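You operate a simulated robot arm through the tools that you are given. There is no shell and no other tool.

You are at the controls of a simulated robot arm. One attempt, no reset.

## Task
Wring the blue sponge damp, wipe off the grease stain and lay the plate there.
Fine: wring it in the black press, lever up again; a soaked sponge stays off the trays. Sponge back in the press. The plate with a grey post. What is to be rubbed or washed off counts as gone when no trace of it is left.
Where things are to end (x, y in the base frame): black plate with a grey post within 50 mm of [360, -730].

Only the result counts: the job must be done as asked and must still hold three seconds after the hand-in. Knocking over, shifting, dropping, spilling or breaking anything else fails it.

## Robot
A 7-joint arm with a two-finger parallel gripper, fixed in place. Base frame: the origin is at the foot of the arm, x ahead of it, y to its left, z up; the work surface is at about z = 805. Lengths are in mm, angles in degrees, forces in N, time in s.
Its first joint turns from -166.0 to 166.0 degrees. Payload 1.57 kg.
The tool frame sits at the grasp point between the pads (the TCP): z along the fingers, y along the line on which they close. The tips reach 30 mm beyond it. Largest opening 110 mm; finger width 24, thickness 12; the body of the gripper, 48 by 112 mm, starts 78 mm behind the TCP.
Orientation is that of the tool frame in the base frame, as [roll, pitch, yaw] about the fixed x, y, z axes, in that order (R = Rz(yaw) Ry(pitch) Rx(roll)). With the fingers straight down and closing along the base's y, the tool's x points along the base's -x, its y along +y and its z along -z.

## Interface
- The arm moves only by the tool jog_arm. Its argument "moves" is a list that holds one entry, the list of rows, each a list of 7 numbers: the shift along the base's x, y, z in mm, then the turn, a rotation vector about the base's x, y, z in degrees, then the finger opening in mm, from 0 to 110. In form: [[[x, y, z, ax, ay, az, grip], ...]]. A call has 1 to 20 rows; each row shifts and turns the commanded pose from where the row before left it. Each row takes 0.2 s and may step no farther than 50 mm and 8.6 degrees from the row before; otherwise, or with a gripper value out of range, the whole call is refused. A pose out of reach is approached as far as the arm can. The call stops where the force on the tool passes 90 N (or 10 N more than at its start, if that is more) or the arm is blocked; 0.2 s more then pass. Each finger travels about 108 mm/s and halts on what it meets, pressing with about 26 N; the grip force reading is that of the motor and also rises with nothing between the fingers. The clock runs only during rows and for 0.2 s after the last one: add rows that do not move to give the fingers time. It gives the time, the measured TCP pose, the force on the tool (base axes), the opening and the grip force at its end, in the units of the frame above (readings bear some noise), with the torque about the TCP (base axes, N m) and any sound that the robot's microphone picked up.
- Cameras (640 x 400 px; columns grow to the right, rows downward): "scene" is fixed at [221.8, -651.1, 1578.6]; the picture's right is [0.58, -0.81, 0.00], its down [-0.76, -0.54, -0.37] and it looks along [0.30, 0.22, -0.93] (base axes); focal length 214 px, centre (320, 200). "wrist" rides on the gripper at [70, 16, -141] in the tool frame; the picture's right is [-0.23, 0.97, 0.00], its down [-0.86, -0.20, -0.48] and it looks along [-0.47, -0.11, 0.88] (tool axes); focal length 222 px, centre (320, 200).
- get_image(camera): a new picture of that camera. No time passes.
- lift_body(by): slides the trunk up (or, below 0, down) by that many mm; the arm rides with it, the base frame stays. It gives what a move gives, with no picture.
- locate(camera, pixels): for up to 12 pixels [column, row] of the newest picture of that camera ("zoom" is the newest enlarged one), the place [x, y, z] in the base frame of the surface seen there, good to about 3 mm. No time passes.
- enlarge(camera, box): a new picture of the part [left, top, right, bottom] of that camera's present view, enlarged. No time passes.
- hand_in(): hands the job in; it is judged then, once.

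Leave the gripper open and the arm clear of the work at the hand-in unless told otherwise.

The tools are called as a command line: name --argument value ..., lists and objects as JSON in quotes. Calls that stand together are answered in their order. jog_arm: Moves the arm, as the interface text tells. Its arguments: {"type":"object","properties":{"moves":{"type":"array","items":{"type":"array","items":{"type":"array","items":{"type":"number"}}}}},"required":["moves"]} The other tools are called the same way: lift_body (by) slides the trunk up or down; get_image (camera) takes a picture; locate (camera, pixels) gives the place of the surface under pixels of a picture; enlarge (camera, box) takes an enlarged picture of a part of a camera's view; hand_in () hands the job in.

At the start:

```text
t: 0.0
tcp_pos: [611.2, -327.8, 1180.1]
tool_rot: [180.0, 0.1, -180.0]
contact_force: [-0.2, 0.2, 0.5]
torque: [-0.05, -0.01, 0.0]
finger_gap: 109.7
grasp_force: 0.2
trunk travel left (down, up): [-500.0, 110.0]
```

scene: 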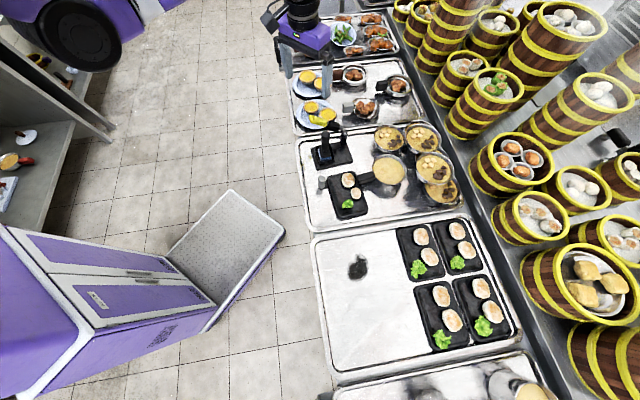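
wrist: 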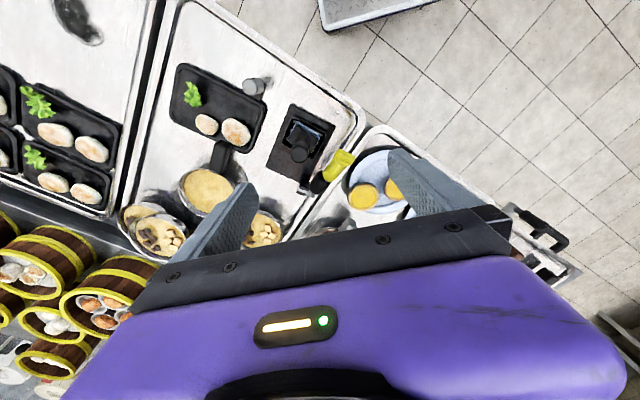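

I'll begin with closer views: the grease stain sits near scene (358,266), and the press and the plate with the post are near (335,170).

enlarge --camera "scene" --box '[290, 110, 450, 210]'

enlarge --camera "wrist" --box '[160, 50, 400, 200]'

get_image --camera "scene"

get_image --camera "wrist"

```text
4.00 times, centred on (370, 160) of scene
```

zoom: 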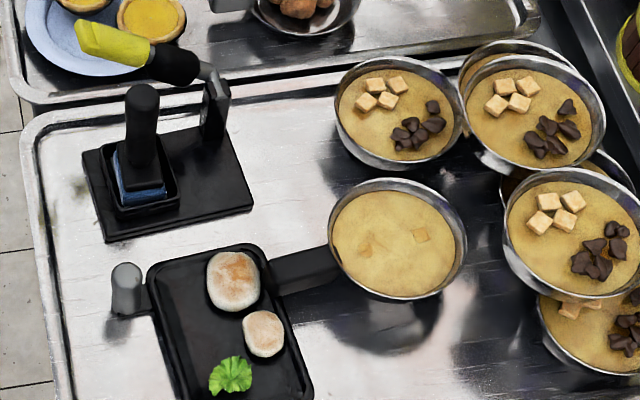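

```text
2.67 times, centred on (280, 125) of wrist
```

zoom: 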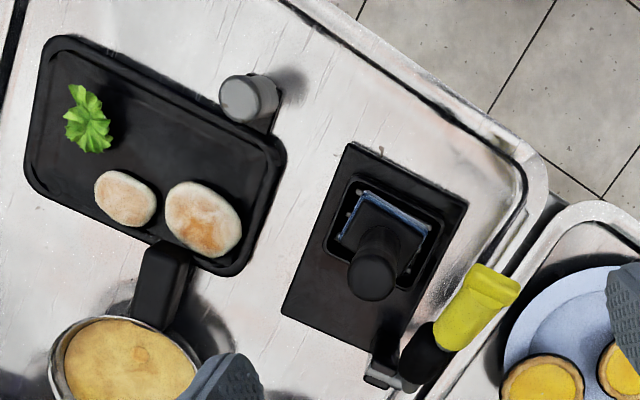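

```text
taken
```

scene: 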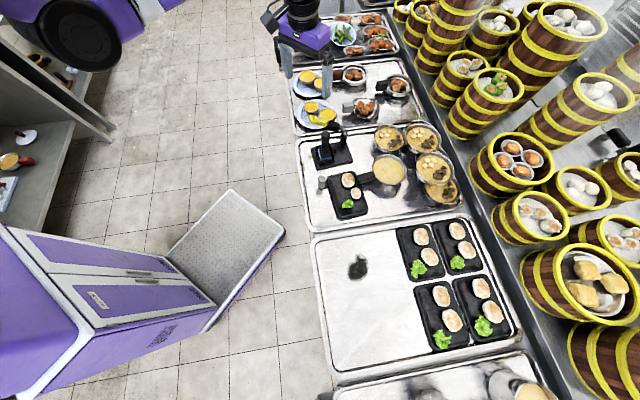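

```text
taken
```

wrist: 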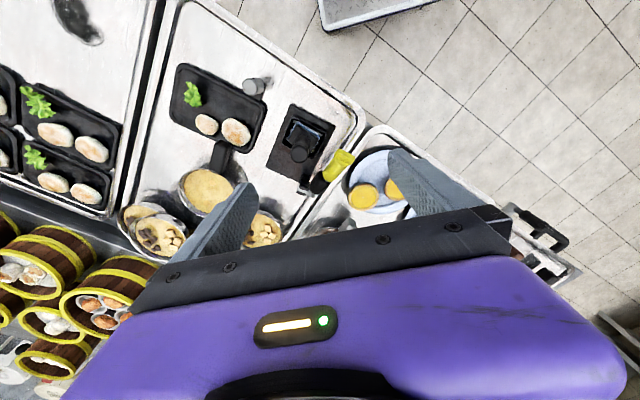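

I see a black press with the blue sponge (black grip on it) and a yellow lever handle. I'll measure points in the enlarged and full pictures.

enlarge --camera "scene" --box '[300, 110, 364, 150]'

locate --camera "scene" --pixels '[[358, 258], [350, 266], [358, 278], [366, 267], [358, 266], [330, 260], [380, 260], [350, 330], [340, 190], [322, 184], [375, 176], [362, 210]]'

locate --camera "wrist" --pixels '[[292, 103], [335, 126], [268, 165], [310, 186], [300, 155], [298, 129], [342, 162], [318, 185], [304, 190], [310, 122], [252, 87], [222, 160]]'

```text
10.00 times, centred on (332, 130) of scene
```

zoom: 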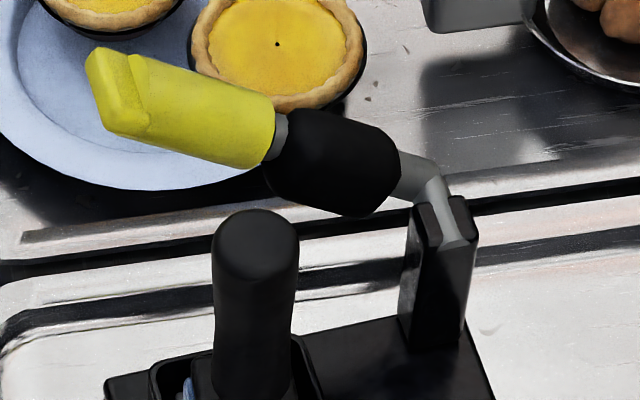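

```text
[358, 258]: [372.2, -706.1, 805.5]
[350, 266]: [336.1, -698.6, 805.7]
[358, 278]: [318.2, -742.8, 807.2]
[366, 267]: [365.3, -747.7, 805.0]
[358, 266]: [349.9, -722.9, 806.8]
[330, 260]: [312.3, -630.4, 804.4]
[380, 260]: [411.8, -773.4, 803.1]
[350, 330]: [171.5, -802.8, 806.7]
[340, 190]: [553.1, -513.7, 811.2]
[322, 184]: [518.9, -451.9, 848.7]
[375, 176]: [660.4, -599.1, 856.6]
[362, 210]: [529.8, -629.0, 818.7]
```

```text
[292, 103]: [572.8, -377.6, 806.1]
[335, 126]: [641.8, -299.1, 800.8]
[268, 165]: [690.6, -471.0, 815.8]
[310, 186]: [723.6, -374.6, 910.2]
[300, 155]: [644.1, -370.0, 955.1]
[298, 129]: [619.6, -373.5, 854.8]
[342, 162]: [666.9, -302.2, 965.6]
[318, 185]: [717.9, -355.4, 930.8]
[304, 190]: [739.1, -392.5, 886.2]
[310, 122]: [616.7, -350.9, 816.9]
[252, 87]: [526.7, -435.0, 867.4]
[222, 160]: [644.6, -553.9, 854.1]
```

Next I'll measure the press parts in this zoom: lever tip (115,90), black collar (330,160), hinge (435,220), sponge grip top (255,235).

locate --camera "zoom" --pixels '[[100, 75], [130, 130], [200, 110], [265, 130], [330, 160], [380, 170], [415, 175], [440, 220], [460, 215], [255, 235], [250, 330], [440, 320]]'

enlarge --camera "wrist" --box '[256, 95, 368, 200]'

```text
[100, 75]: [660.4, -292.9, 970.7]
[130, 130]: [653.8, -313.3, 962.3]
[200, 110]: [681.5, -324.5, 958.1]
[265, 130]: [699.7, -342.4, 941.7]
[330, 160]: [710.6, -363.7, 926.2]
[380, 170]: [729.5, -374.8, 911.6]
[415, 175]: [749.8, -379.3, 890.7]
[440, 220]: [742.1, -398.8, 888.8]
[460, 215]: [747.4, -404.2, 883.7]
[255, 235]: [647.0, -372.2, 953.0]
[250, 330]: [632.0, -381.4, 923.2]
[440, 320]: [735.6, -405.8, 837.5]
```

```text
3.81 times, centred on (312, 148) of wrist
```

zoom: 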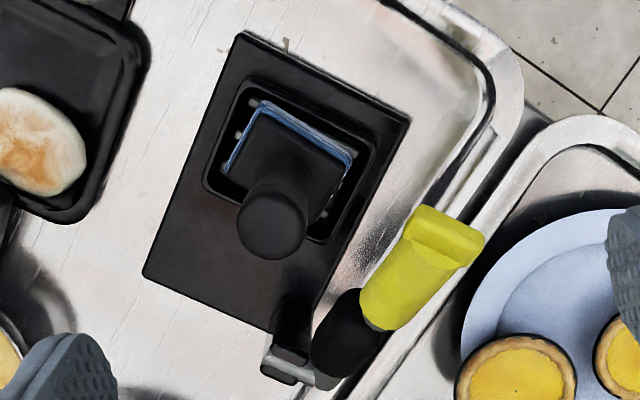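

The lever runs beside the press box, hinged near (745,-400,885). Next I'll measure the press base corners and box, then look closely at the post plate and the black bar touching it.

locate --camera "zoom" --pixels '[[246, 42], [404, 122], [152, 272], [240, 85], [370, 145], [208, 185], [320, 238], [270, 225], [262, 108], [345, 155], [230, 165], [280, 375]]'

enlarge --camera "scene" --box '[310, 160, 406, 220]'

enlarge --camera "wrist" --box '[160, 55, 288, 215]'

```text
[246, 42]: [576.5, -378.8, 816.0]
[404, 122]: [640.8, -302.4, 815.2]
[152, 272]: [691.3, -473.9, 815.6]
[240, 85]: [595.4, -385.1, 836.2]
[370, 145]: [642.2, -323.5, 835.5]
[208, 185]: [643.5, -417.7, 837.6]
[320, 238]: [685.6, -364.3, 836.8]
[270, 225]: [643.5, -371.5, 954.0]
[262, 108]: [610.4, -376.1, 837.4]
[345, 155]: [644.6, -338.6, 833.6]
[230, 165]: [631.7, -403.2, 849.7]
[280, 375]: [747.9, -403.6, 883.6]
```

```text
6.67 times, centred on (358, 190) of scene
```

zoom: 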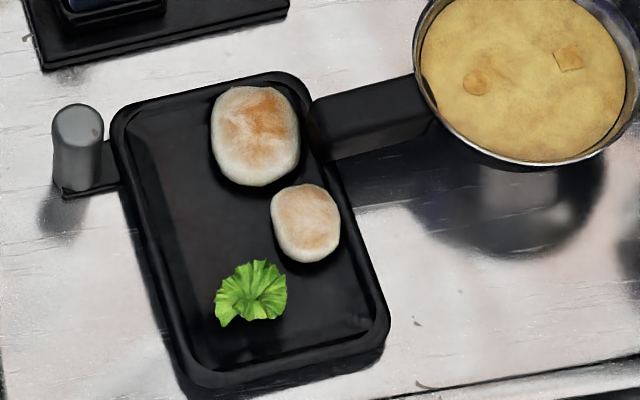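

```text
2.50 times, centred on (224, 135) of wrist
```

zoom: 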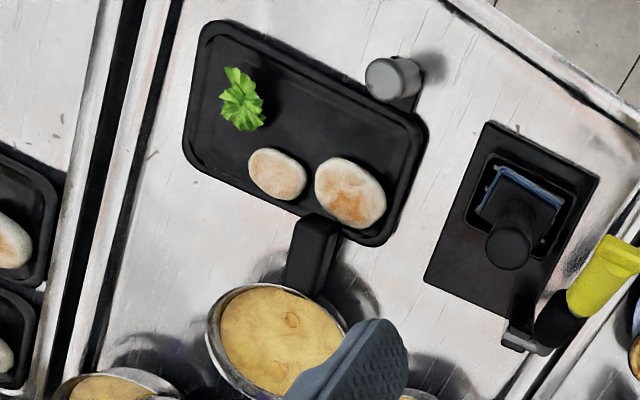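

I'll measure the plate's edge, the grey post and the pan's black handle where it meets the plate.

locate --camera "zoom" --pixels '[[390, 80], [405, 103], [318, 222], [318, 245], [300, 270], [335, 228], [298, 212], [345, 238], [385, 240], [422, 125], [210, 28], [190, 155]]'

enlarge --camera "scene" --box '[342, 165, 382, 190]'

```text
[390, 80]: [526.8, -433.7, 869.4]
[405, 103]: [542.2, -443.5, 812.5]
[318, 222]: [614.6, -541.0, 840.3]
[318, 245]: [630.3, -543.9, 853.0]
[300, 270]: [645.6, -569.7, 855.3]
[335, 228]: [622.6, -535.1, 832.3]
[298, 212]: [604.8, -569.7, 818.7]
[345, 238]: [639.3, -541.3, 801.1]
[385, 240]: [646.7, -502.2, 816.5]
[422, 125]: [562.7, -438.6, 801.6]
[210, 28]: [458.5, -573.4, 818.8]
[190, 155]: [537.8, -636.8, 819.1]
```

```text
16.00 times, centred on (362, 178) of scene
```

zoom: 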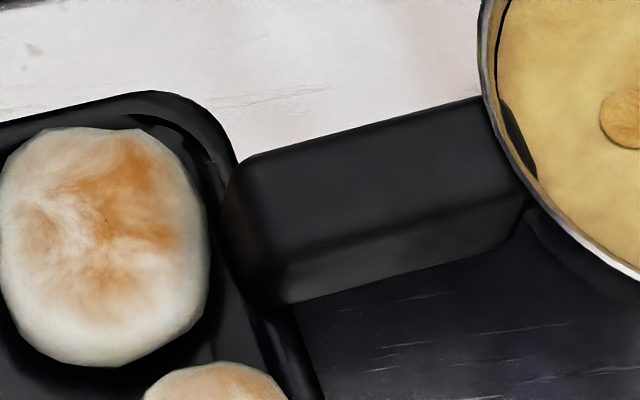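

locate --camera "zoom" --pixels '[[250, 165], [280, 270], [235, 215], [240, 270], [285, 300], [300, 300], [228, 170], [275, 320], [215, 190], [300, 280], [450, 150], [235, 290]]'

```text
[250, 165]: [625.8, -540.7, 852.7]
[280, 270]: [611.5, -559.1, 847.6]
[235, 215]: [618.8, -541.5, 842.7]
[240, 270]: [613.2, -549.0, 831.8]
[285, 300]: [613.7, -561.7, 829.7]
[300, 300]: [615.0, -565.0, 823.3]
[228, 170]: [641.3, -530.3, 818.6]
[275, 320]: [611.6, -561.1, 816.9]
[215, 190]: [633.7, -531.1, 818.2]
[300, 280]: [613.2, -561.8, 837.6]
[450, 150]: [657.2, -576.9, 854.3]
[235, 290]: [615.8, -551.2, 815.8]
```

The press's long axis lies about 40° off the base axes. The lever is raised about 34° on the side facing +x/+y. The pan's handle overhangs the post plate's rim by about 9 mm, so that plate has to slide clear before I lift it. First I'll turn the tool -40° above the lever grip and take a look.

jog_arm --moves '[[[14, 2, -6, 0, 0, -8, 70], [14, 2, -6, 0, 0, -8, 70], [14, 2, -6, 0, 0, -8, 70], [13, 2, -6, 0, 0, -8, 70], [13, 1, -6, 0, 0, -8, 70], [0, 0, 0, 0, 0, 0, 70]]]'

get_image --camera "wrist"

get_image --camera "scene"

```text
t: 1.4
tcp_pos: [679.7, -319.9, 1148.7]
tool_rot: [180.0, 0.0, 140.0]
contact_force: [-0.6, -0.2, -0.2]
torque: [-0.02, 0.01, 0.01]
finger_gap: 70.0
grasp_force: 0.0
trunk travel left (down, up): [-500.0, 110.0]
```

```text
taken
```

wrist: 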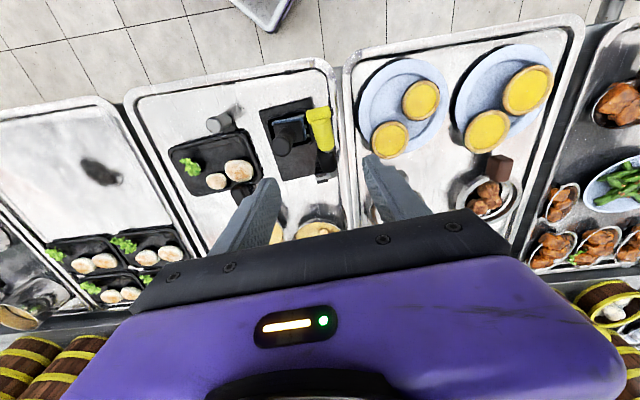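

```text
taken
```

scene: 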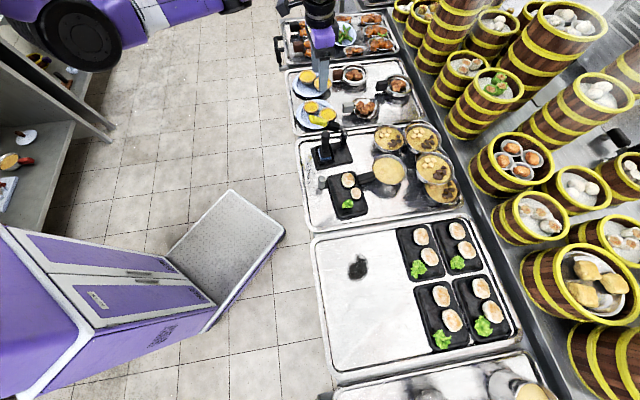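

The lever grip shows at wrist (320,130). I'll enlarge it for exact points.

enlarge --camera "wrist" --box '[250, 85, 362, 190]'

```text
3.81 times, centred on (306, 138) of wrist
```

zoom: 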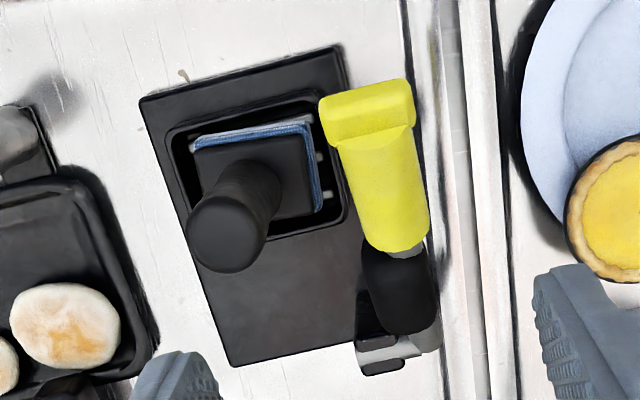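

locate --camera "zoom" --pixels '[[325, 105], [408, 90], [330, 135], [410, 125], [345, 170], [415, 160], [365, 235], [425, 220], [393, 230], [380, 170], [395, 290], [425, 340]]'

locate --camera "wrist" --pixels '[[360, 80], [350, 110], [388, 62], [375, 118], [345, 75], [358, 140], [340, 150], [365, 65]]'

```text
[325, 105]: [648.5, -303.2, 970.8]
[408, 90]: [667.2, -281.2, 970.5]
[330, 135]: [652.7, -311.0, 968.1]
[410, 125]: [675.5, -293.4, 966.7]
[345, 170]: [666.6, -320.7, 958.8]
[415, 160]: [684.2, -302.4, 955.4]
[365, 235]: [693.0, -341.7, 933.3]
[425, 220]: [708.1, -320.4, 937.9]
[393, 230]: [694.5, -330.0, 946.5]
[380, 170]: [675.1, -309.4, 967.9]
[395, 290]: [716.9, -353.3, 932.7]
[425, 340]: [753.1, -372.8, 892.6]
```

```text
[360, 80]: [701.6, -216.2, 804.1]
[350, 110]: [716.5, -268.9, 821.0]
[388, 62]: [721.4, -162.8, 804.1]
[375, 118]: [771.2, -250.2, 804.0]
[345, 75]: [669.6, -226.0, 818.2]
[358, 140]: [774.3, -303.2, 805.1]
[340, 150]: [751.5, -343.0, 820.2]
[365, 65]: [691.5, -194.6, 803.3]
```

The lever grip's middle is near (675,-310,951) and about 27 mm wide. I'll descend over it with the fingers at 52, closing across it.

jog_arm --moves '[[[-4.5, 10.4, -20, 0, 0, 0, 52], [0, 0, -45, 0, 0, 0, 52], [0, 0, -45, 0, 0, 0, 52], [0, 0, -35, 0, 0, 0, 52], [0, 0, -20, 0, 0, 0, 52], [0, 0, -15, 0, 0, 0, 52], [0, 0, -14, 0, 0, 0, 52], [0, 0, 0, 0, 0, 0, 52]]]'

get_image --camera "wrist"

enlarge --camera "scene" --box '[290, 90, 370, 150]'

```text
t: 3.2
tcp_pos: [677.0, -308.7, 956.2]
tool_rot: [180.0, 0.0, 140.1]
contact_force: [-0.5, 0.0, 0.4]
torque: [0.02, 0.0, 0.01]
finger_gap: 52.0
grasp_force: 0.1
trunk travel left (down, up): [-500.0, 110.0]
```

```text
taken
```

wrist: 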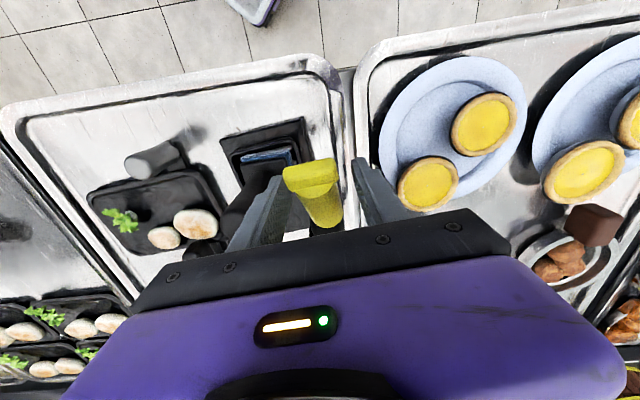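

```text
6.67 times, centred on (330, 120) of scene
```

zoom: 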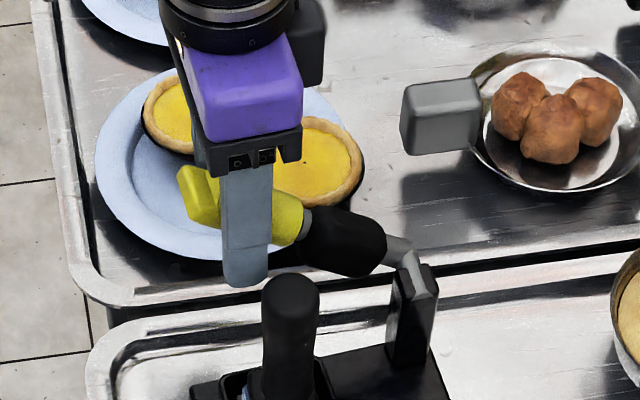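

The handle is between the fingers, so I'll close on it gently and read the gap and forces.

jog_arm --moves '[[[0, 0, 0, 0, 0, 0, 35], [0, 0, 0, 0, 0, 0, 20], [0, 0, 0, 0, 0, 0, 20], [0, 0, 0, 0, 0, 0, 20]]]'

```text
t: 4.2
tcp_pos: [677.0, -309.9, 954.9]
tool_rot: [180.0, 0.0, 140.1]
contact_force: [-5.0, -5.7, 0.2]
torque: [-0.17, 0.06, 0.09]
finger_gap: 28.8
grasp_force: 26.4
trunk travel left (down, up): [-500.0, 110.0]
```

I have a firm grip with a gap of 28.8 mm. Next I'll swing the lever down along its arc, turning the tool with it, starting with 10° to check the force.

jog_arm --moves '[[[-4.8, 4.1, -9.8, -3.2, -3.83, 0, 20], [-4.1, 3.5, -10.4, -3.2, -3.83, 0, 20]]]'

```text
t: 4.8
tcp_pos: [667.1, -302.1, 936.1]
tool_rot: [180.0, 10.0, 140.1]
contact_force: [5.6, -12.2, 0.5]
torque: [-0.04, -0.3, 0.34]
finger_gap: 28.8
grasp_force: 26.3
trunk travel left (down, up): [-500.0, 110.0]
```

The force is small, 12 N toward the pivot, so I'm pulling slightly outward. I'll continue with a bit less outward motion.

jog_arm --moves '[[[-1.5, 1.3, -10.9, -3.2, -3.83, 0, 20], [-1.5, 1.3, -11.1, -3.2, -3.83, 0, 20]]]'

enlarge --camera "scene" --box '[290, 90, 370, 150]'

```text
t: 5.4
tcp_pos: [661.2, -297.0, 914.7]
tool_rot: [179.8, 19.7, 139.9]
contact_force: [-11.6, 11.7, 3.5]
torque: [-0.05, -0.28, -0.2]
finger_gap: 29.0
grasp_force: 25.5
trunk travel left (down, up): [-500.0, 110.0]
```

```text
6.67 times, centred on (330, 120) of scene
```

zoom: 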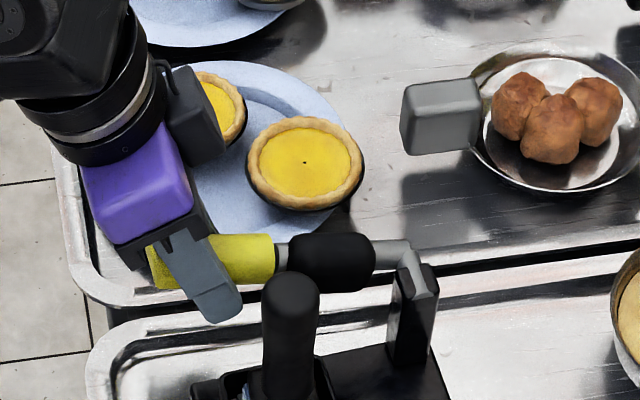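

The lever follows the arc. The next 10° go along the computed arc.

jog_arm --moves '[[[-2.5, 2.1, -11.5, -3.2, -3.83, 0, 20], [-1.6, 1.3, -11.6, -3.2, -3.83, 0, 20]]]'

```text
t: 6.0
tcp_pos: [660.8, -294.2, 890.9]
tool_rot: [179.8, 30.1, 140.0]
contact_force: [-5.0, 6.5, 3.8]
torque: [-0.32, -0.06, 0.01]
finger_gap: 28.6
grasp_force: 26.2
trunk travel left (down, up): [-500.0, 110.0]
```

jog_arm --moves '[[[-0.5, 0.4, -11.7, -3.2, -3.83, 0, 20], [0.5, -0.4, -11.7, -3.2, -3.83, 0, 20]]]'

enlarge --camera "scene" --box '[290, 90, 370, 150]'

```text
t: 6.6
tcp_pos: [659.8, -294.8, 866.2]
tool_rot: [179.9, 40.0, 140.0]
contact_force: [2.1, 1.2, 7.0]
torque: [0.28, 0.38, -0.09]
finger_gap: 28.9
grasp_force: 15.7
trunk travel left (down, up): [-500.0, 110.0]
```

```text
6.67 times, centred on (330, 120) of scene
```

zoom: 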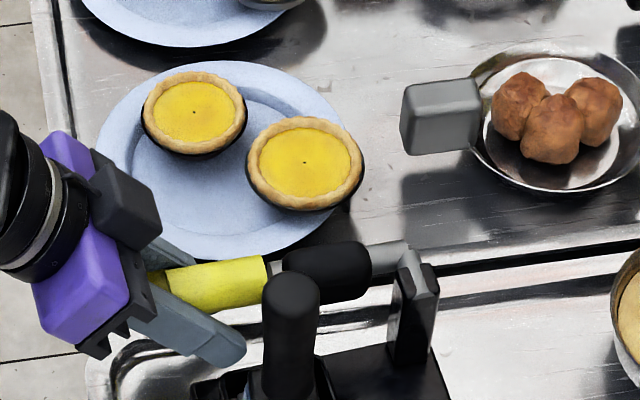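

The lever is now about horizontal, with no click or stop yet. I'll continue carefully.

jog_arm --moves '[[[1.5, -1.3, -11.6, -3.2, -3.83, 0, 20]]]'

enlarge --camera "scene" --box '[290, 90, 370, 150]'

get_image --camera "wrist"

```text
t: 7.0
tcp_pos: [660.8, -297.0, 857.1]
tool_rot: [179.8, 45.3, 140.0]
contact_force: [2.0, 1.9, 22.2]
torque: [0.23, 0.38, -0.05]
finger_gap: 28.7
grasp_force: 26.4
trunk travel left (down, up): [-500.0, 110.0]
```

```text
6.67 times, centred on (330, 120) of scene
```

zoom: 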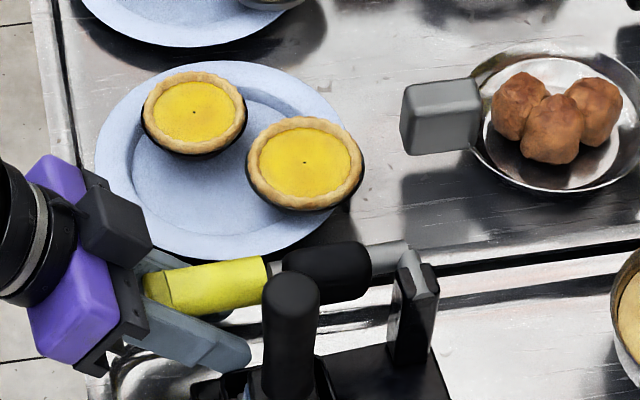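

```text
taken
```

wrist: 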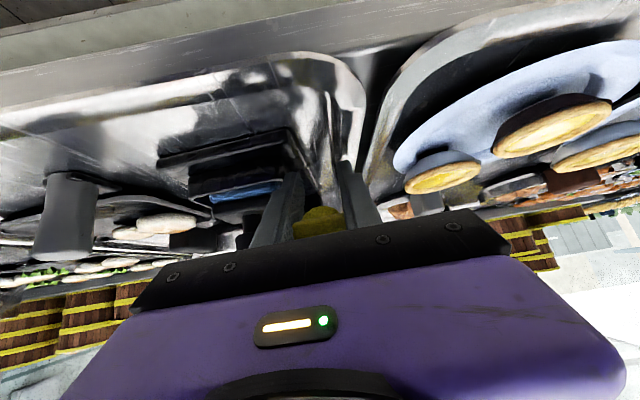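

The lever did not move further while the upward force rose to 22 N, so it looks to be at its stop near horizontal. I'll press a bit more and hold to be sure.

jog_arm --moves '[[[0, 0, -6, 0, 0, 0, 20], [0, 0, -4, 0, 0, 0, 20], [0, 0, 0, 0, 0, 0, 20], [0, 0, 0, 0, 0, 0, 20], [0, 0, 0, 0, 0, 0, 20]]]'

enlarge --camera "scene" --box '[290, 90, 370, 150]'

```text
t: 8.2
tcp_pos: [659.7, -295.6, 848.4]
tool_rot: [179.9, 45.2, 139.9]
contact_force: [-2.6, 16.5, 41.4]
torque: [0.18, -0.87, -0.05]
finger_gap: 28.1
grasp_force: 25.9
trunk travel left (down, up): [-500.0, 110.0]
```

```text
6.67 times, centred on (330, 120) of scene
```

zoom: 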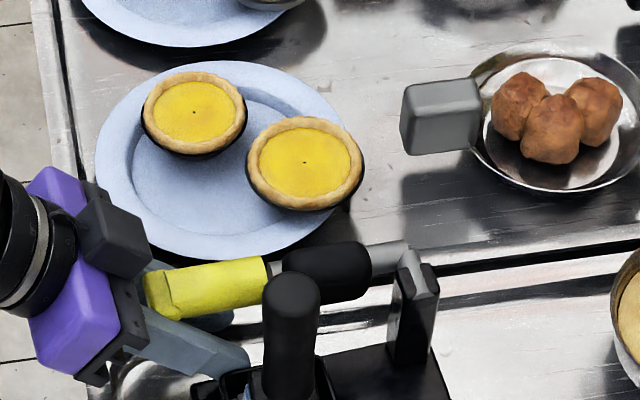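

The lever is against a stop at 41 N, with no sound heard. I'll measure its slope and then check the sponge.

locate --camera "zoom" --pixels '[[160, 290], [200, 280], [240, 275], [300, 262], [340, 258], [385, 255], [415, 275], [425, 280], [290, 290]]'

enlarge --camera "scene" --box '[305, 130, 353, 170]'

```text
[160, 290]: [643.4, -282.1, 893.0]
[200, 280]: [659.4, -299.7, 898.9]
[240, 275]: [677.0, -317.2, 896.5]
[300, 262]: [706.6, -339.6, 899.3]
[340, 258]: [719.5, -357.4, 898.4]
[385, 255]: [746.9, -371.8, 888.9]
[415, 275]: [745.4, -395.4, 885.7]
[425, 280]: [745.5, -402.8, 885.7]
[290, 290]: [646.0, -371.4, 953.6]
```

```text
10.00 times, centred on (329, 150) of scene
```

zoom: 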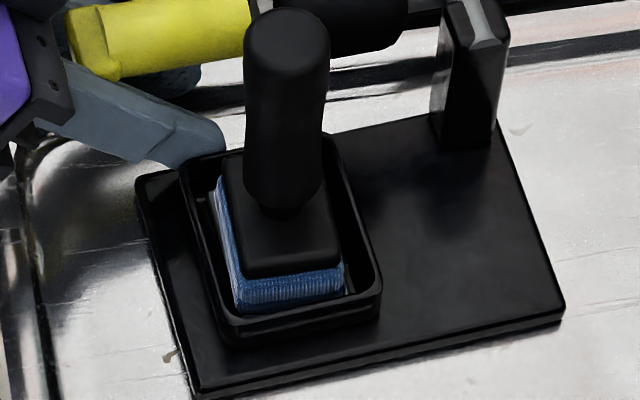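

The lever is horizontal at its stop. Now I'll bring it back up along the reverse arc, turning the tool back with it.

jog_arm --moves '[[[0, 0, 4, 0, 0, 0, 20], [-2, 1.7, 11.7, 3.2, 3.83, 0, 20], [-1.2, 1, 11.8, 3.2, 3.83, 0, 20], [-0.5, 0.4, 12, 3.2, 3.83, 0, 20]]]'

enlarge --camera "scene" --box '[290, 90, 370, 150]'

```text
t: 9.2
tcp_pos: [656.2, -293.3, 884.5]
tool_rot: [-179.9, 29.8, 140.0]
contact_force: [4.3, -1.5, -7.6]
torque: [0.26, 0.58, -0.02]
finger_gap: 27.6
grasp_force: 26.2
trunk travel left (down, up): [-500.0, 110.0]
```

```text
6.67 times, centred on (330, 120) of scene
```

zoom: 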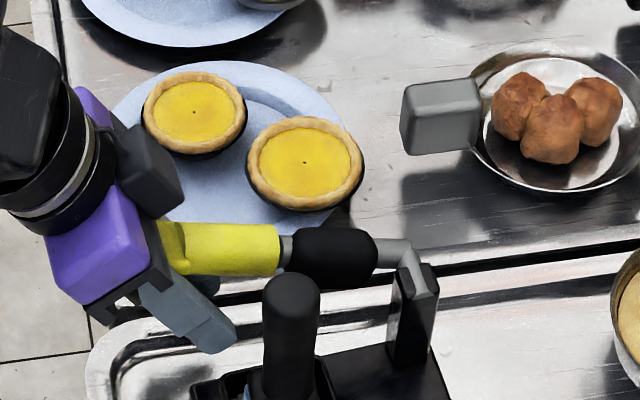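

The lever is rising with the gripper, so I'll continue the arc.

jog_arm --moves '[[[0.4, -0.3, 12, 3.2, 3.83, 0, 20], [1.1, -1, 11.9, 3.2, 3.83, 0, 20], [2, -1.7, 11.7, 3.2, 3.83, 0, 20], [2.7, -2.3, 11.4, 3.2, 3.83, 0, 20]]]'

enlarge --camera "scene" --box '[290, 90, 370, 150]'

```text
t: 10.2
tcp_pos: [663.4, -296.0, 934.0]
tool_rot: [180.0, 10.0, 140.1]
contact_force: [0.2, 4.0, -9.4]
torque: [-0.14, 0.18, 0.02]
finger_gap: 18.4
grasp_force: 1.4
trunk travel left (down, up): [-500.0, 110.0]
```

```text
6.67 times, centred on (330, 120) of scene
```

zoom: 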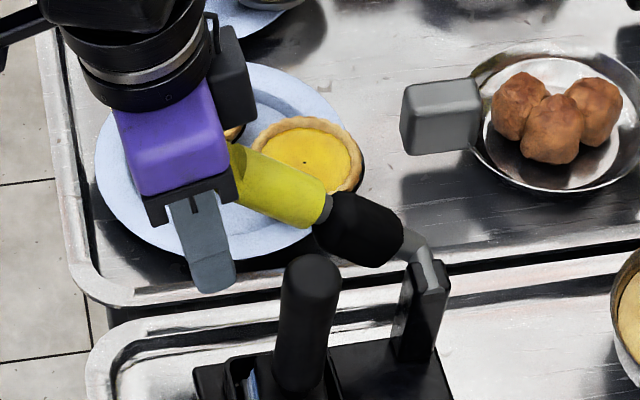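

The press seems to have tilted slightly, since the lever reached its upper stop. I'll look closer before doing anything.

enlarge --camera "scene" --box '[300, 110, 364, 170]'

get_image --camera "wrist"

```text
6.67 times, centred on (332, 140) of scene
```

zoom: 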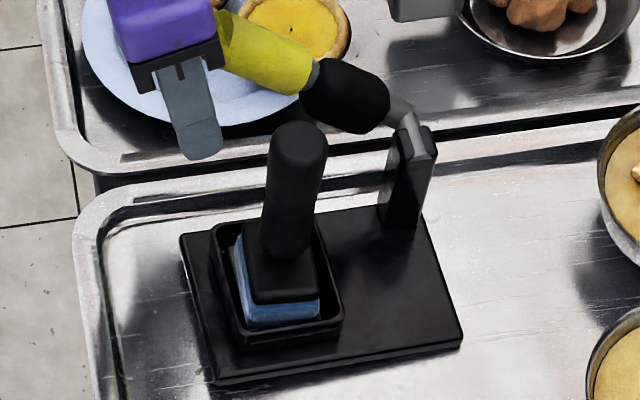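

```text
taken
```

wrist: 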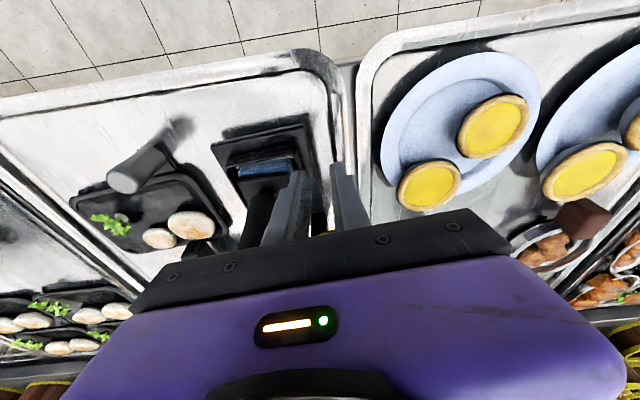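

I'll measure the base corners to see how far it's tilted.

locate --camera "zoom" --pixels '[[186, 238], [216, 376], [455, 338], [424, 225], [210, 310], [340, 355], [300, 135], [325, 228], [245, 338], [215, 225], [420, 135], [225, 380]]'

enlarge --camera "wrist" --box '[200, 100, 400, 240]'

```text
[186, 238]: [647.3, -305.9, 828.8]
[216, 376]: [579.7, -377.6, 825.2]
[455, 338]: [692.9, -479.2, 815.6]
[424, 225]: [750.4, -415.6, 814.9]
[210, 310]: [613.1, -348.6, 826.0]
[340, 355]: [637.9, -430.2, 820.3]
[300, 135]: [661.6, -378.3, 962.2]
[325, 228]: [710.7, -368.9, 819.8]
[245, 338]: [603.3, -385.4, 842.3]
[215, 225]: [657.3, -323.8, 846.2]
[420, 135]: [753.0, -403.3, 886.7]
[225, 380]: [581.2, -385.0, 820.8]
```

```text
2.86 times, centred on (300, 170) of wrist
```

zoom: 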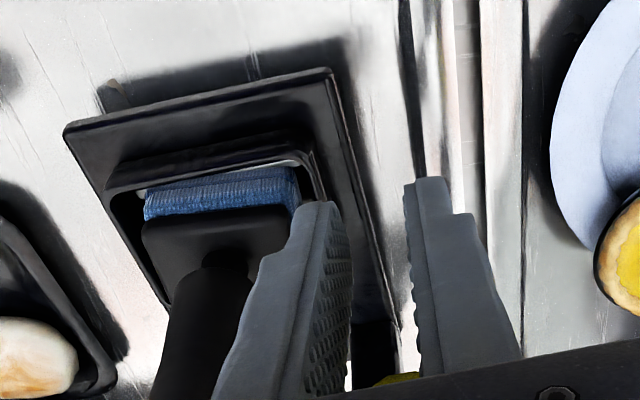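

The press has tipped about 4–5°, with its near edge up some 12 mm. I'll lower gently to set it back down before releasing.

jog_arm --moves '[[[0, 0, -3, 0, 0, 0, 20]]]'

enlarge --camera "scene" --box '[300, 110, 364, 170]'

```text
t: 10.6
tcp_pos: [664.0, -297.9, 930.1]
tool_rot: [180.0, 9.9, 140.1]
contact_force: [-1.5, 13.3, -0.3]
torque: [-0.49, -0.1, 0.16]
finger_gap: 28.6
grasp_force: 5.1
trunk travel left (down, up): [-500.0, 110.0]
```

```text
6.67 times, centred on (332, 140) of scene
```

zoom: 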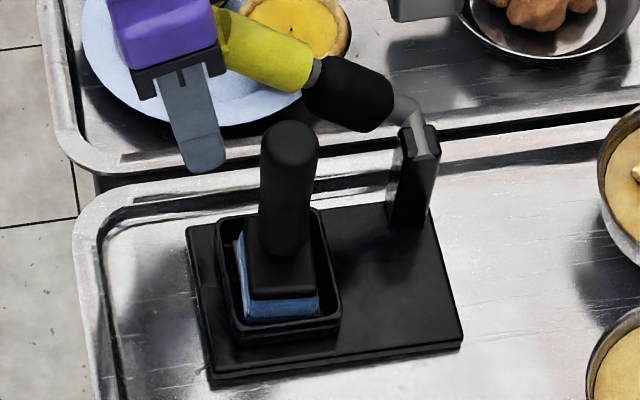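

The press is nearly flat again. I'll measure the base edges.

locate --camera "zoom" --pixels '[[192, 230], [216, 376], [455, 338], [426, 220], [290, 130], [318, 228], [245, 328], [222, 222]]'

```text
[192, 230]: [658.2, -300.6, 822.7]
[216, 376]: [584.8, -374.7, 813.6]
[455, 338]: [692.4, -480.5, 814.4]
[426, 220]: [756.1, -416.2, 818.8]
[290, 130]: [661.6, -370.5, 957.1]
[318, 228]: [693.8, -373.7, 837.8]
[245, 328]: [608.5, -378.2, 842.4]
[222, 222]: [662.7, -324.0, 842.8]
```

There's still a bit of tilt on the lever side. I'll lower a few more mm and re-measure.

jog_arm --moves '[[[0, 0, -4, 0, 0, 0, 20], [0, 0, -3, 0, 0, 0, 20]]]'

enlarge --camera "scene" --box '[300, 110, 364, 170]'

```text
t: 11.2
tcp_pos: [662.7, -298.6, 922.0]
tool_rot: [-179.9, 10.0, 139.9]
contact_force: [-4.1, 4.6, 0.9]
torque: [-0.18, -0.19, 0.11]
finger_gap: 21.4
grasp_force: 0.6
trunk travel left (down, up): [-500.0, 110.0]
```

```text
6.67 times, centred on (332, 140) of scene
```

zoom: 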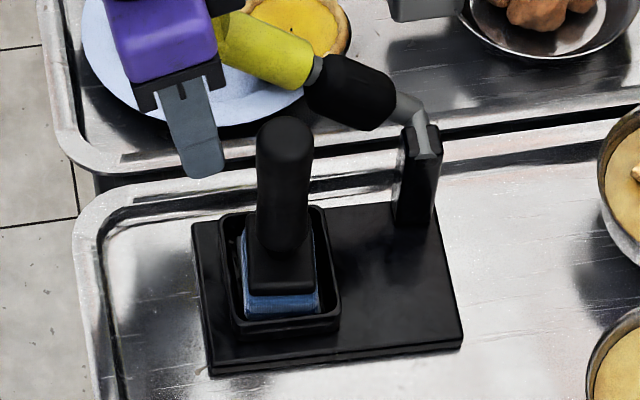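

locate --camera "zoom" --pixels '[[196, 226], [210, 370], [458, 342], [434, 208], [284, 124], [238, 322], [224, 218], [335, 315], [240, 40], [310, 60]]'

get_image --camera "wrist"

```text
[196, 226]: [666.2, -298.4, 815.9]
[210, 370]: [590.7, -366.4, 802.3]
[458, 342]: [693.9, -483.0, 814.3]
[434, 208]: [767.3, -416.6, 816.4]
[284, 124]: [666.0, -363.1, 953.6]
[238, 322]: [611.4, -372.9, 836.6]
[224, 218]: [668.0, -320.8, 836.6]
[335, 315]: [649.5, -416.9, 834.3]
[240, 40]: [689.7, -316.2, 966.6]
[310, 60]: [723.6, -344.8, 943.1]
```

```text
taken
```

wrist: 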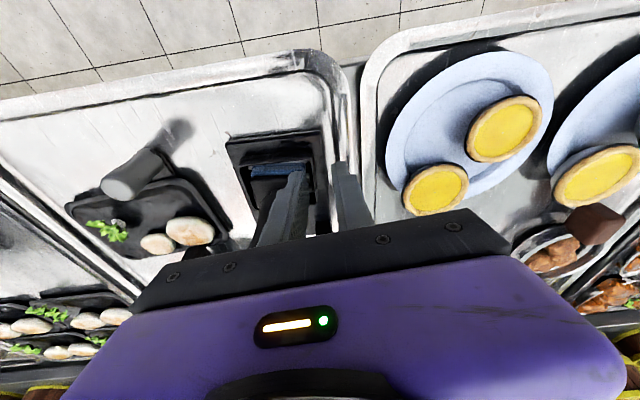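

The press is flat again, lever up about 28–30°, though the press has turned about 8° and shifted about 14 mm. I'll release by opening a little, back off outward along the lever, then rise.

jog_arm --moves '[[[0, 0, 0, 0, 0, 0, 45], [0, 0, 0, 0, 0, 0, 45], [-8, 6.5, 0, 0, 0, 0, 45], [-15, 13, 0, 0, 0, 0, 45], [-15, 13, 0, 0, 0, 0, 45]]]'

enlarge --camera "scene" --box '[290, 90, 370, 165]'

```text
t: 12.4
tcp_pos: [624.4, -266.4, 922.0]
tool_rot: [180.0, 10.0, 140.0]
contact_force: [-0.4, -0.1, -0.4]
torque: [0.01, -0.03, 0.01]
finger_gap: 45.0
grasp_force: 0.0
trunk travel left (down, up): [-500.0, 110.0]
```

```text
5.33 times, centred on (330, 128) of scene
```

zoom: 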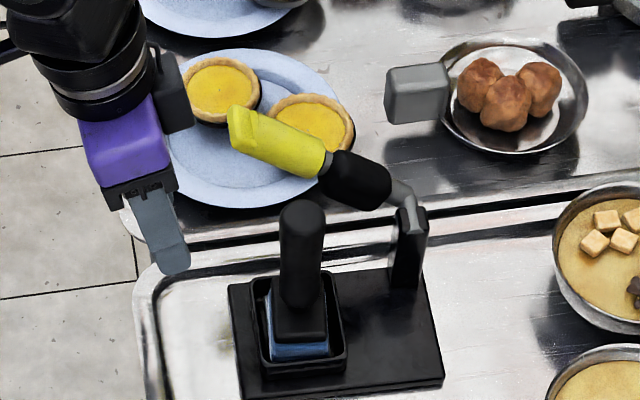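

The gripper is free and the lever stays up. I'll rise, level the tool, and look at the press from above.

jog_arm --moves '[[[0, 0, 40, 0, 0, 0, 60], [0, 0, 45, 3.2, 3.83, 0, 60], [0, 0, 45, 3.2, 3.83, 0, 60], [20, -20, 40, 0, 0, 0, 60], [20, -20, 20, 0, 0, 0, 60], [0, 0, 0, 0, 0, 0, 60]]]'

get_image --camera "wrist"

enlarge --camera "scene" --box '[300, 110, 364, 170]'

```text
t: 13.8
tcp_pos: [663.6, -306.1, 1114.3]
tool_rot: [179.9, 0.1, 140.0]
contact_force: [0.5, 0.2, 0.1]
torque: [0.01, 0.0, 0.05]
finger_gap: 59.7
grasp_force: 0.1
trunk travel left (down, up): [-500.0, 110.0]
```

```text
taken
```

wrist: 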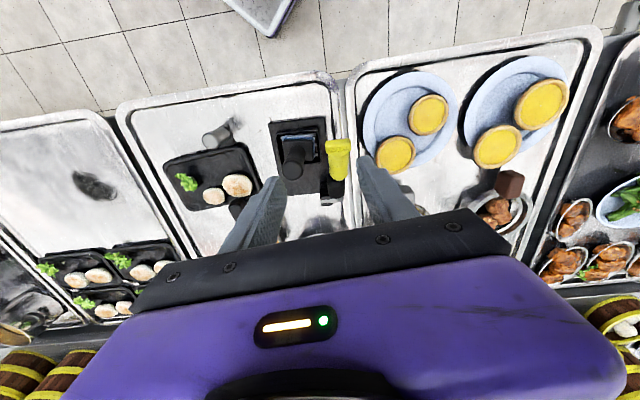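

```text
6.67 times, centred on (332, 140) of scene
```

zoom: 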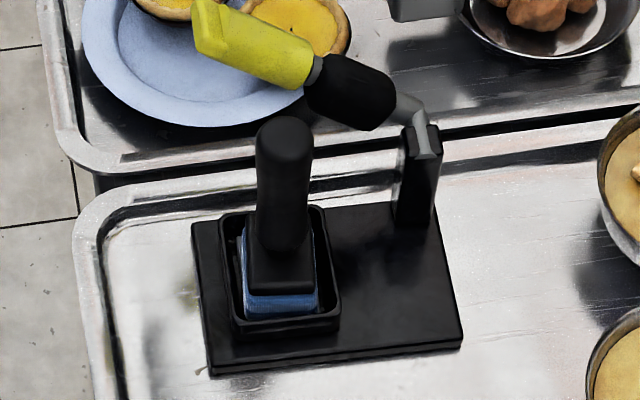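

enlarge --camera "wrist" --box '[250, 95, 362, 200]'

```text
3.81 times, centred on (306, 148) of wrist
```

zoom: 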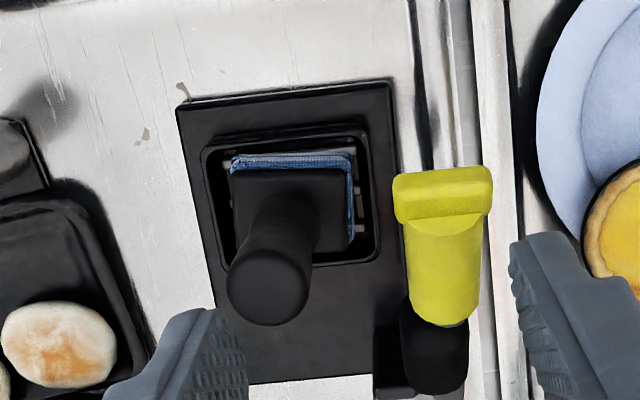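

locate --camera "zoom" --pixels '[[180, 108], [388, 85], [248, 380], [208, 150], [365, 135], [225, 265], [375, 250], [268, 300], [232, 160], [350, 156], [440, 185], [445, 280]]'

```text
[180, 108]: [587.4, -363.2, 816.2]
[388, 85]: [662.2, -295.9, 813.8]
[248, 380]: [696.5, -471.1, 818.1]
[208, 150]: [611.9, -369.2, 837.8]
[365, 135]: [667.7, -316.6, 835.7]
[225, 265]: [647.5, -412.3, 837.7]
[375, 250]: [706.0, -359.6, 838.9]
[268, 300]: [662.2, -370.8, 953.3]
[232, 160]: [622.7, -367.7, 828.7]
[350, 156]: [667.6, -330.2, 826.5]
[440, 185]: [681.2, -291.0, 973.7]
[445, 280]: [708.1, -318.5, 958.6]
```

The press now has its box centre at (658,-364), turned 8°. I'll measure the sponge grip's top precisely for the grasp.

locate --camera "zoom" --pixels '[[235, 285], [305, 285], [268, 262], [268, 318], [268, 290], [285, 275], [250, 275], [290, 310], [245, 310], [285, 215], [330, 190], [240, 195]]'

enlarge --camera "scene" --box '[316, 120, 340, 145]'

```text
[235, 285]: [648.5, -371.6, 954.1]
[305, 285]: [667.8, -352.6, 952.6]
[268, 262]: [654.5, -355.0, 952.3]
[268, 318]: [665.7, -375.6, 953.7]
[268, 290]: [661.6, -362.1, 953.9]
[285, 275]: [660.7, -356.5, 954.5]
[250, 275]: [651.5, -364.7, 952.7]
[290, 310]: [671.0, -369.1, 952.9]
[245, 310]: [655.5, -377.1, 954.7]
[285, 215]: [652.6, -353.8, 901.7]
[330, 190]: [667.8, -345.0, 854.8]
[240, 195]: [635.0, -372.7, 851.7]
```

```text
16.00 times, centred on (328, 132) of scene
```

zoom: 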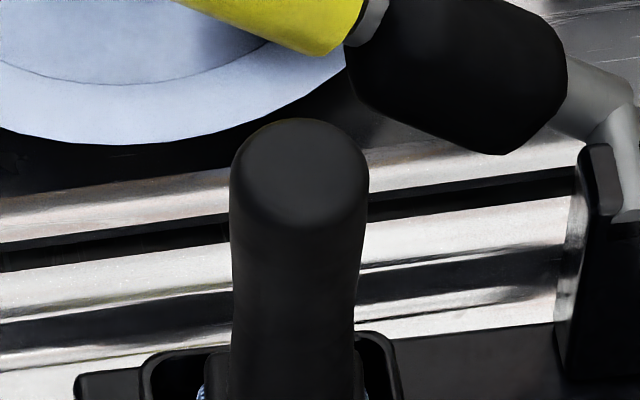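

The grip centre is at (659,-364), top z 953. I'll move over it, descend to z 930 with the fingers at 50, and close.

jog_arm --moves '[[[-2.3, -29, 0, 0, 0, 0, 50], [-2.3, -29, -30, 0, 0, 0, 50], [0, 0, -40, 0, 0, 0, 50], [0, 0, -40, 0, 0, 0, 50], [0, 0, -30, 0, 0, 0, 50], [0, 0, -22, 0, 0, 0, 50], [0, 0, -20, 0, 0, 0, 50], [0, 0, 0, 0, 0, 0, 50]]]'

get_image --camera "wrist"

enlarge --camera "scene" --box '[290, 90, 370, 165]'

```text
t: 15.6
tcp_pos: [658.7, -364.3, 928.8]
tool_rot: [180.0, 0.1, 139.9]
contact_force: [-0.3, -0.1, -0.7]
torque: [0.03, 0.0, 0.04]
finger_gap: 50.2
grasp_force: 0.0
trunk travel left (down, up): [-500.0, 110.0]
```

```text
taken
```

wrist: 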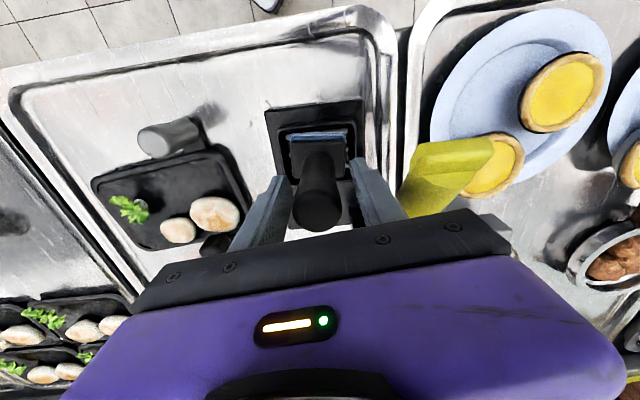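

```text
5.33 times, centred on (330, 128) of scene
```

zoom: 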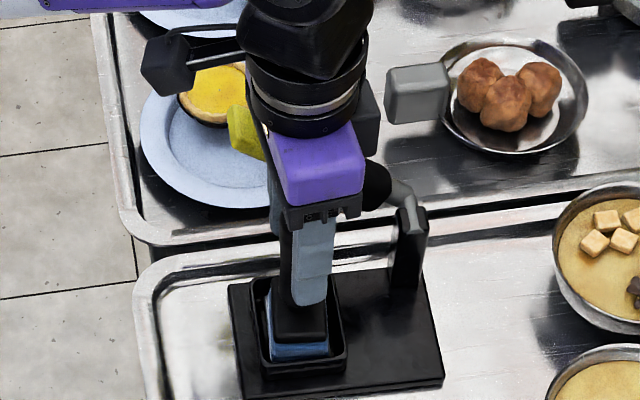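

The handle is between the fingers. I'll close and lift straight up 40 mm, then look at the sponge.

jog_arm --moves '[[[0, 0, 0, 0, 0, 0, 30], [0, 0, 0, 0, 0, 0, 18], [0, 0, 0, 0, 0, 0, 18], [0, 0, 10, 0, 0, 0, 18], [0, 0, 15, 0, 0, 0, 18], [0, 0, 15, 0, 0, 0, 18]]]'

get_image --camera "wrist"

enlarge --camera "scene" --box '[290, 90, 370, 165]'

```text
t: 17.0
tcp_pos: [660.0, -362.9, 969.1]
tool_rot: [-180.0, 0.0, 140.0]
contact_force: [0.1, -0.5, -2.0]
torque: [0.05, -0.02, 0.0]
finger_gap: 29.4
grasp_force: 26.2
trunk travel left (down, up): [-500.0, 110.0]
```

```text
taken
```

wrist: 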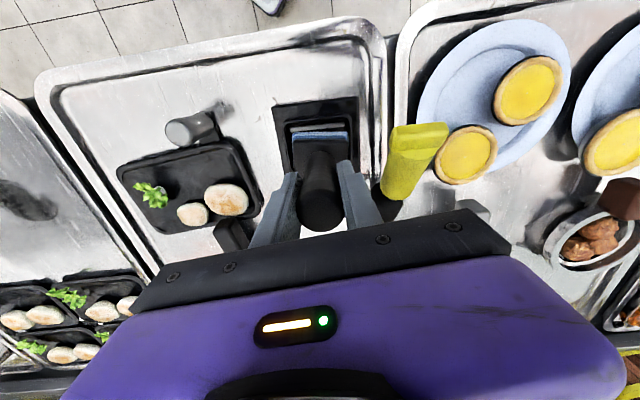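

```text
5.33 times, centred on (330, 128) of scene
```

zoom: 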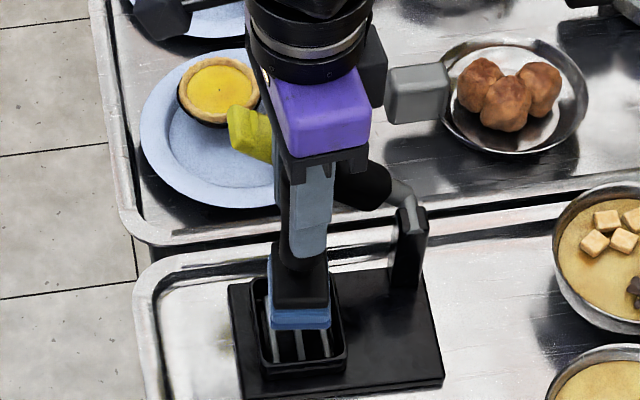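

The sponge is up, weighing about 0.2 kg. I'll check it closely for drips before it leaves the press.

enlarge --camera "scene" --box '[318, 132, 358, 165]'

jog_arm --moves '[[[0, 0, 20, 0, 0, 0, 18], [0, 0, 0, 0, 0, 0, 18], [0, 0, 0, 0, 0, 0, 18], [0, 0, 0, 0, 0, 0, 18], [0, 0, 0, 0, 0, 0, 18]]]'

enlarge --camera "scene" --box '[318, 122, 366, 165]'

```text
12.12 times, centred on (338, 148) of scene
```

zoom: 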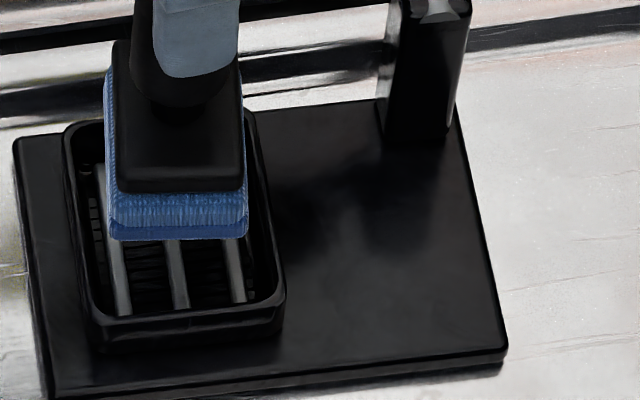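

```text
t: 18.2
tcp_pos: [659.9, -364.2, 989.9]
tool_rot: [180.0, 0.0, 140.0]
contact_force: [0.3, -0.6, -2.0]
torque: [0.0, 0.0, 0.0]
finger_gap: 29.5
grasp_force: 26.6
trunk travel left (down, up): [-500.0, 110.0]
```

```text
9.30 times, centred on (342, 144) of scene
```

zoom: 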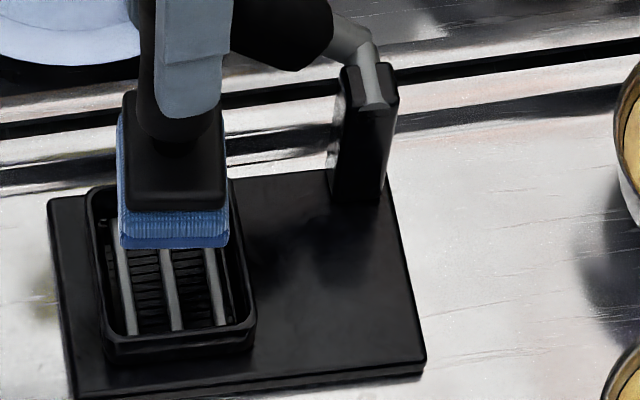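

No drips after a second over the press. I'll find the sponge's underside height relative to the TCP.

locate --camera "zoom" --pixels '[[140, 244], [180, 243], [224, 242], [122, 235], [180, 205], [180, 235], [170, 300], [110, 310]]'

get_image --camera "scene"

enlarge --camera "scene" --box '[310, 220, 470, 320]'

```text
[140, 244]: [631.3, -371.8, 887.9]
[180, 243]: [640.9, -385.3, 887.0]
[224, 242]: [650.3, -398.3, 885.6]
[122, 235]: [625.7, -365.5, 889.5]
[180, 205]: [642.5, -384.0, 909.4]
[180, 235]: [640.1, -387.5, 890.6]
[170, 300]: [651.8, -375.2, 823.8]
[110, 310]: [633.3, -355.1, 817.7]
```

```text
taken
```

scene: 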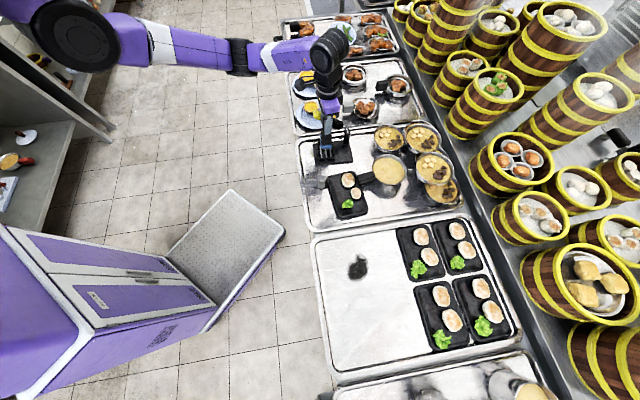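

```text
4.00 times, centred on (390, 270) of scene
```

zoom: 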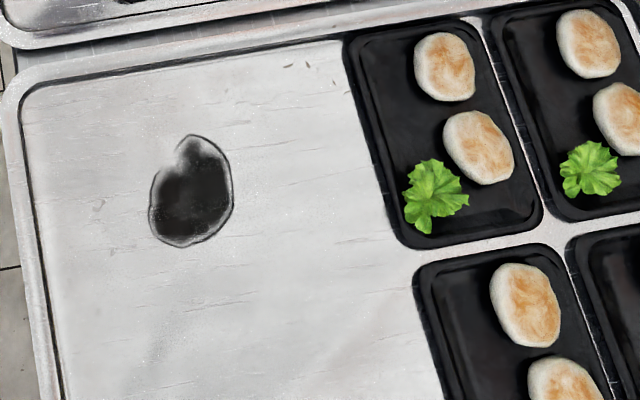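

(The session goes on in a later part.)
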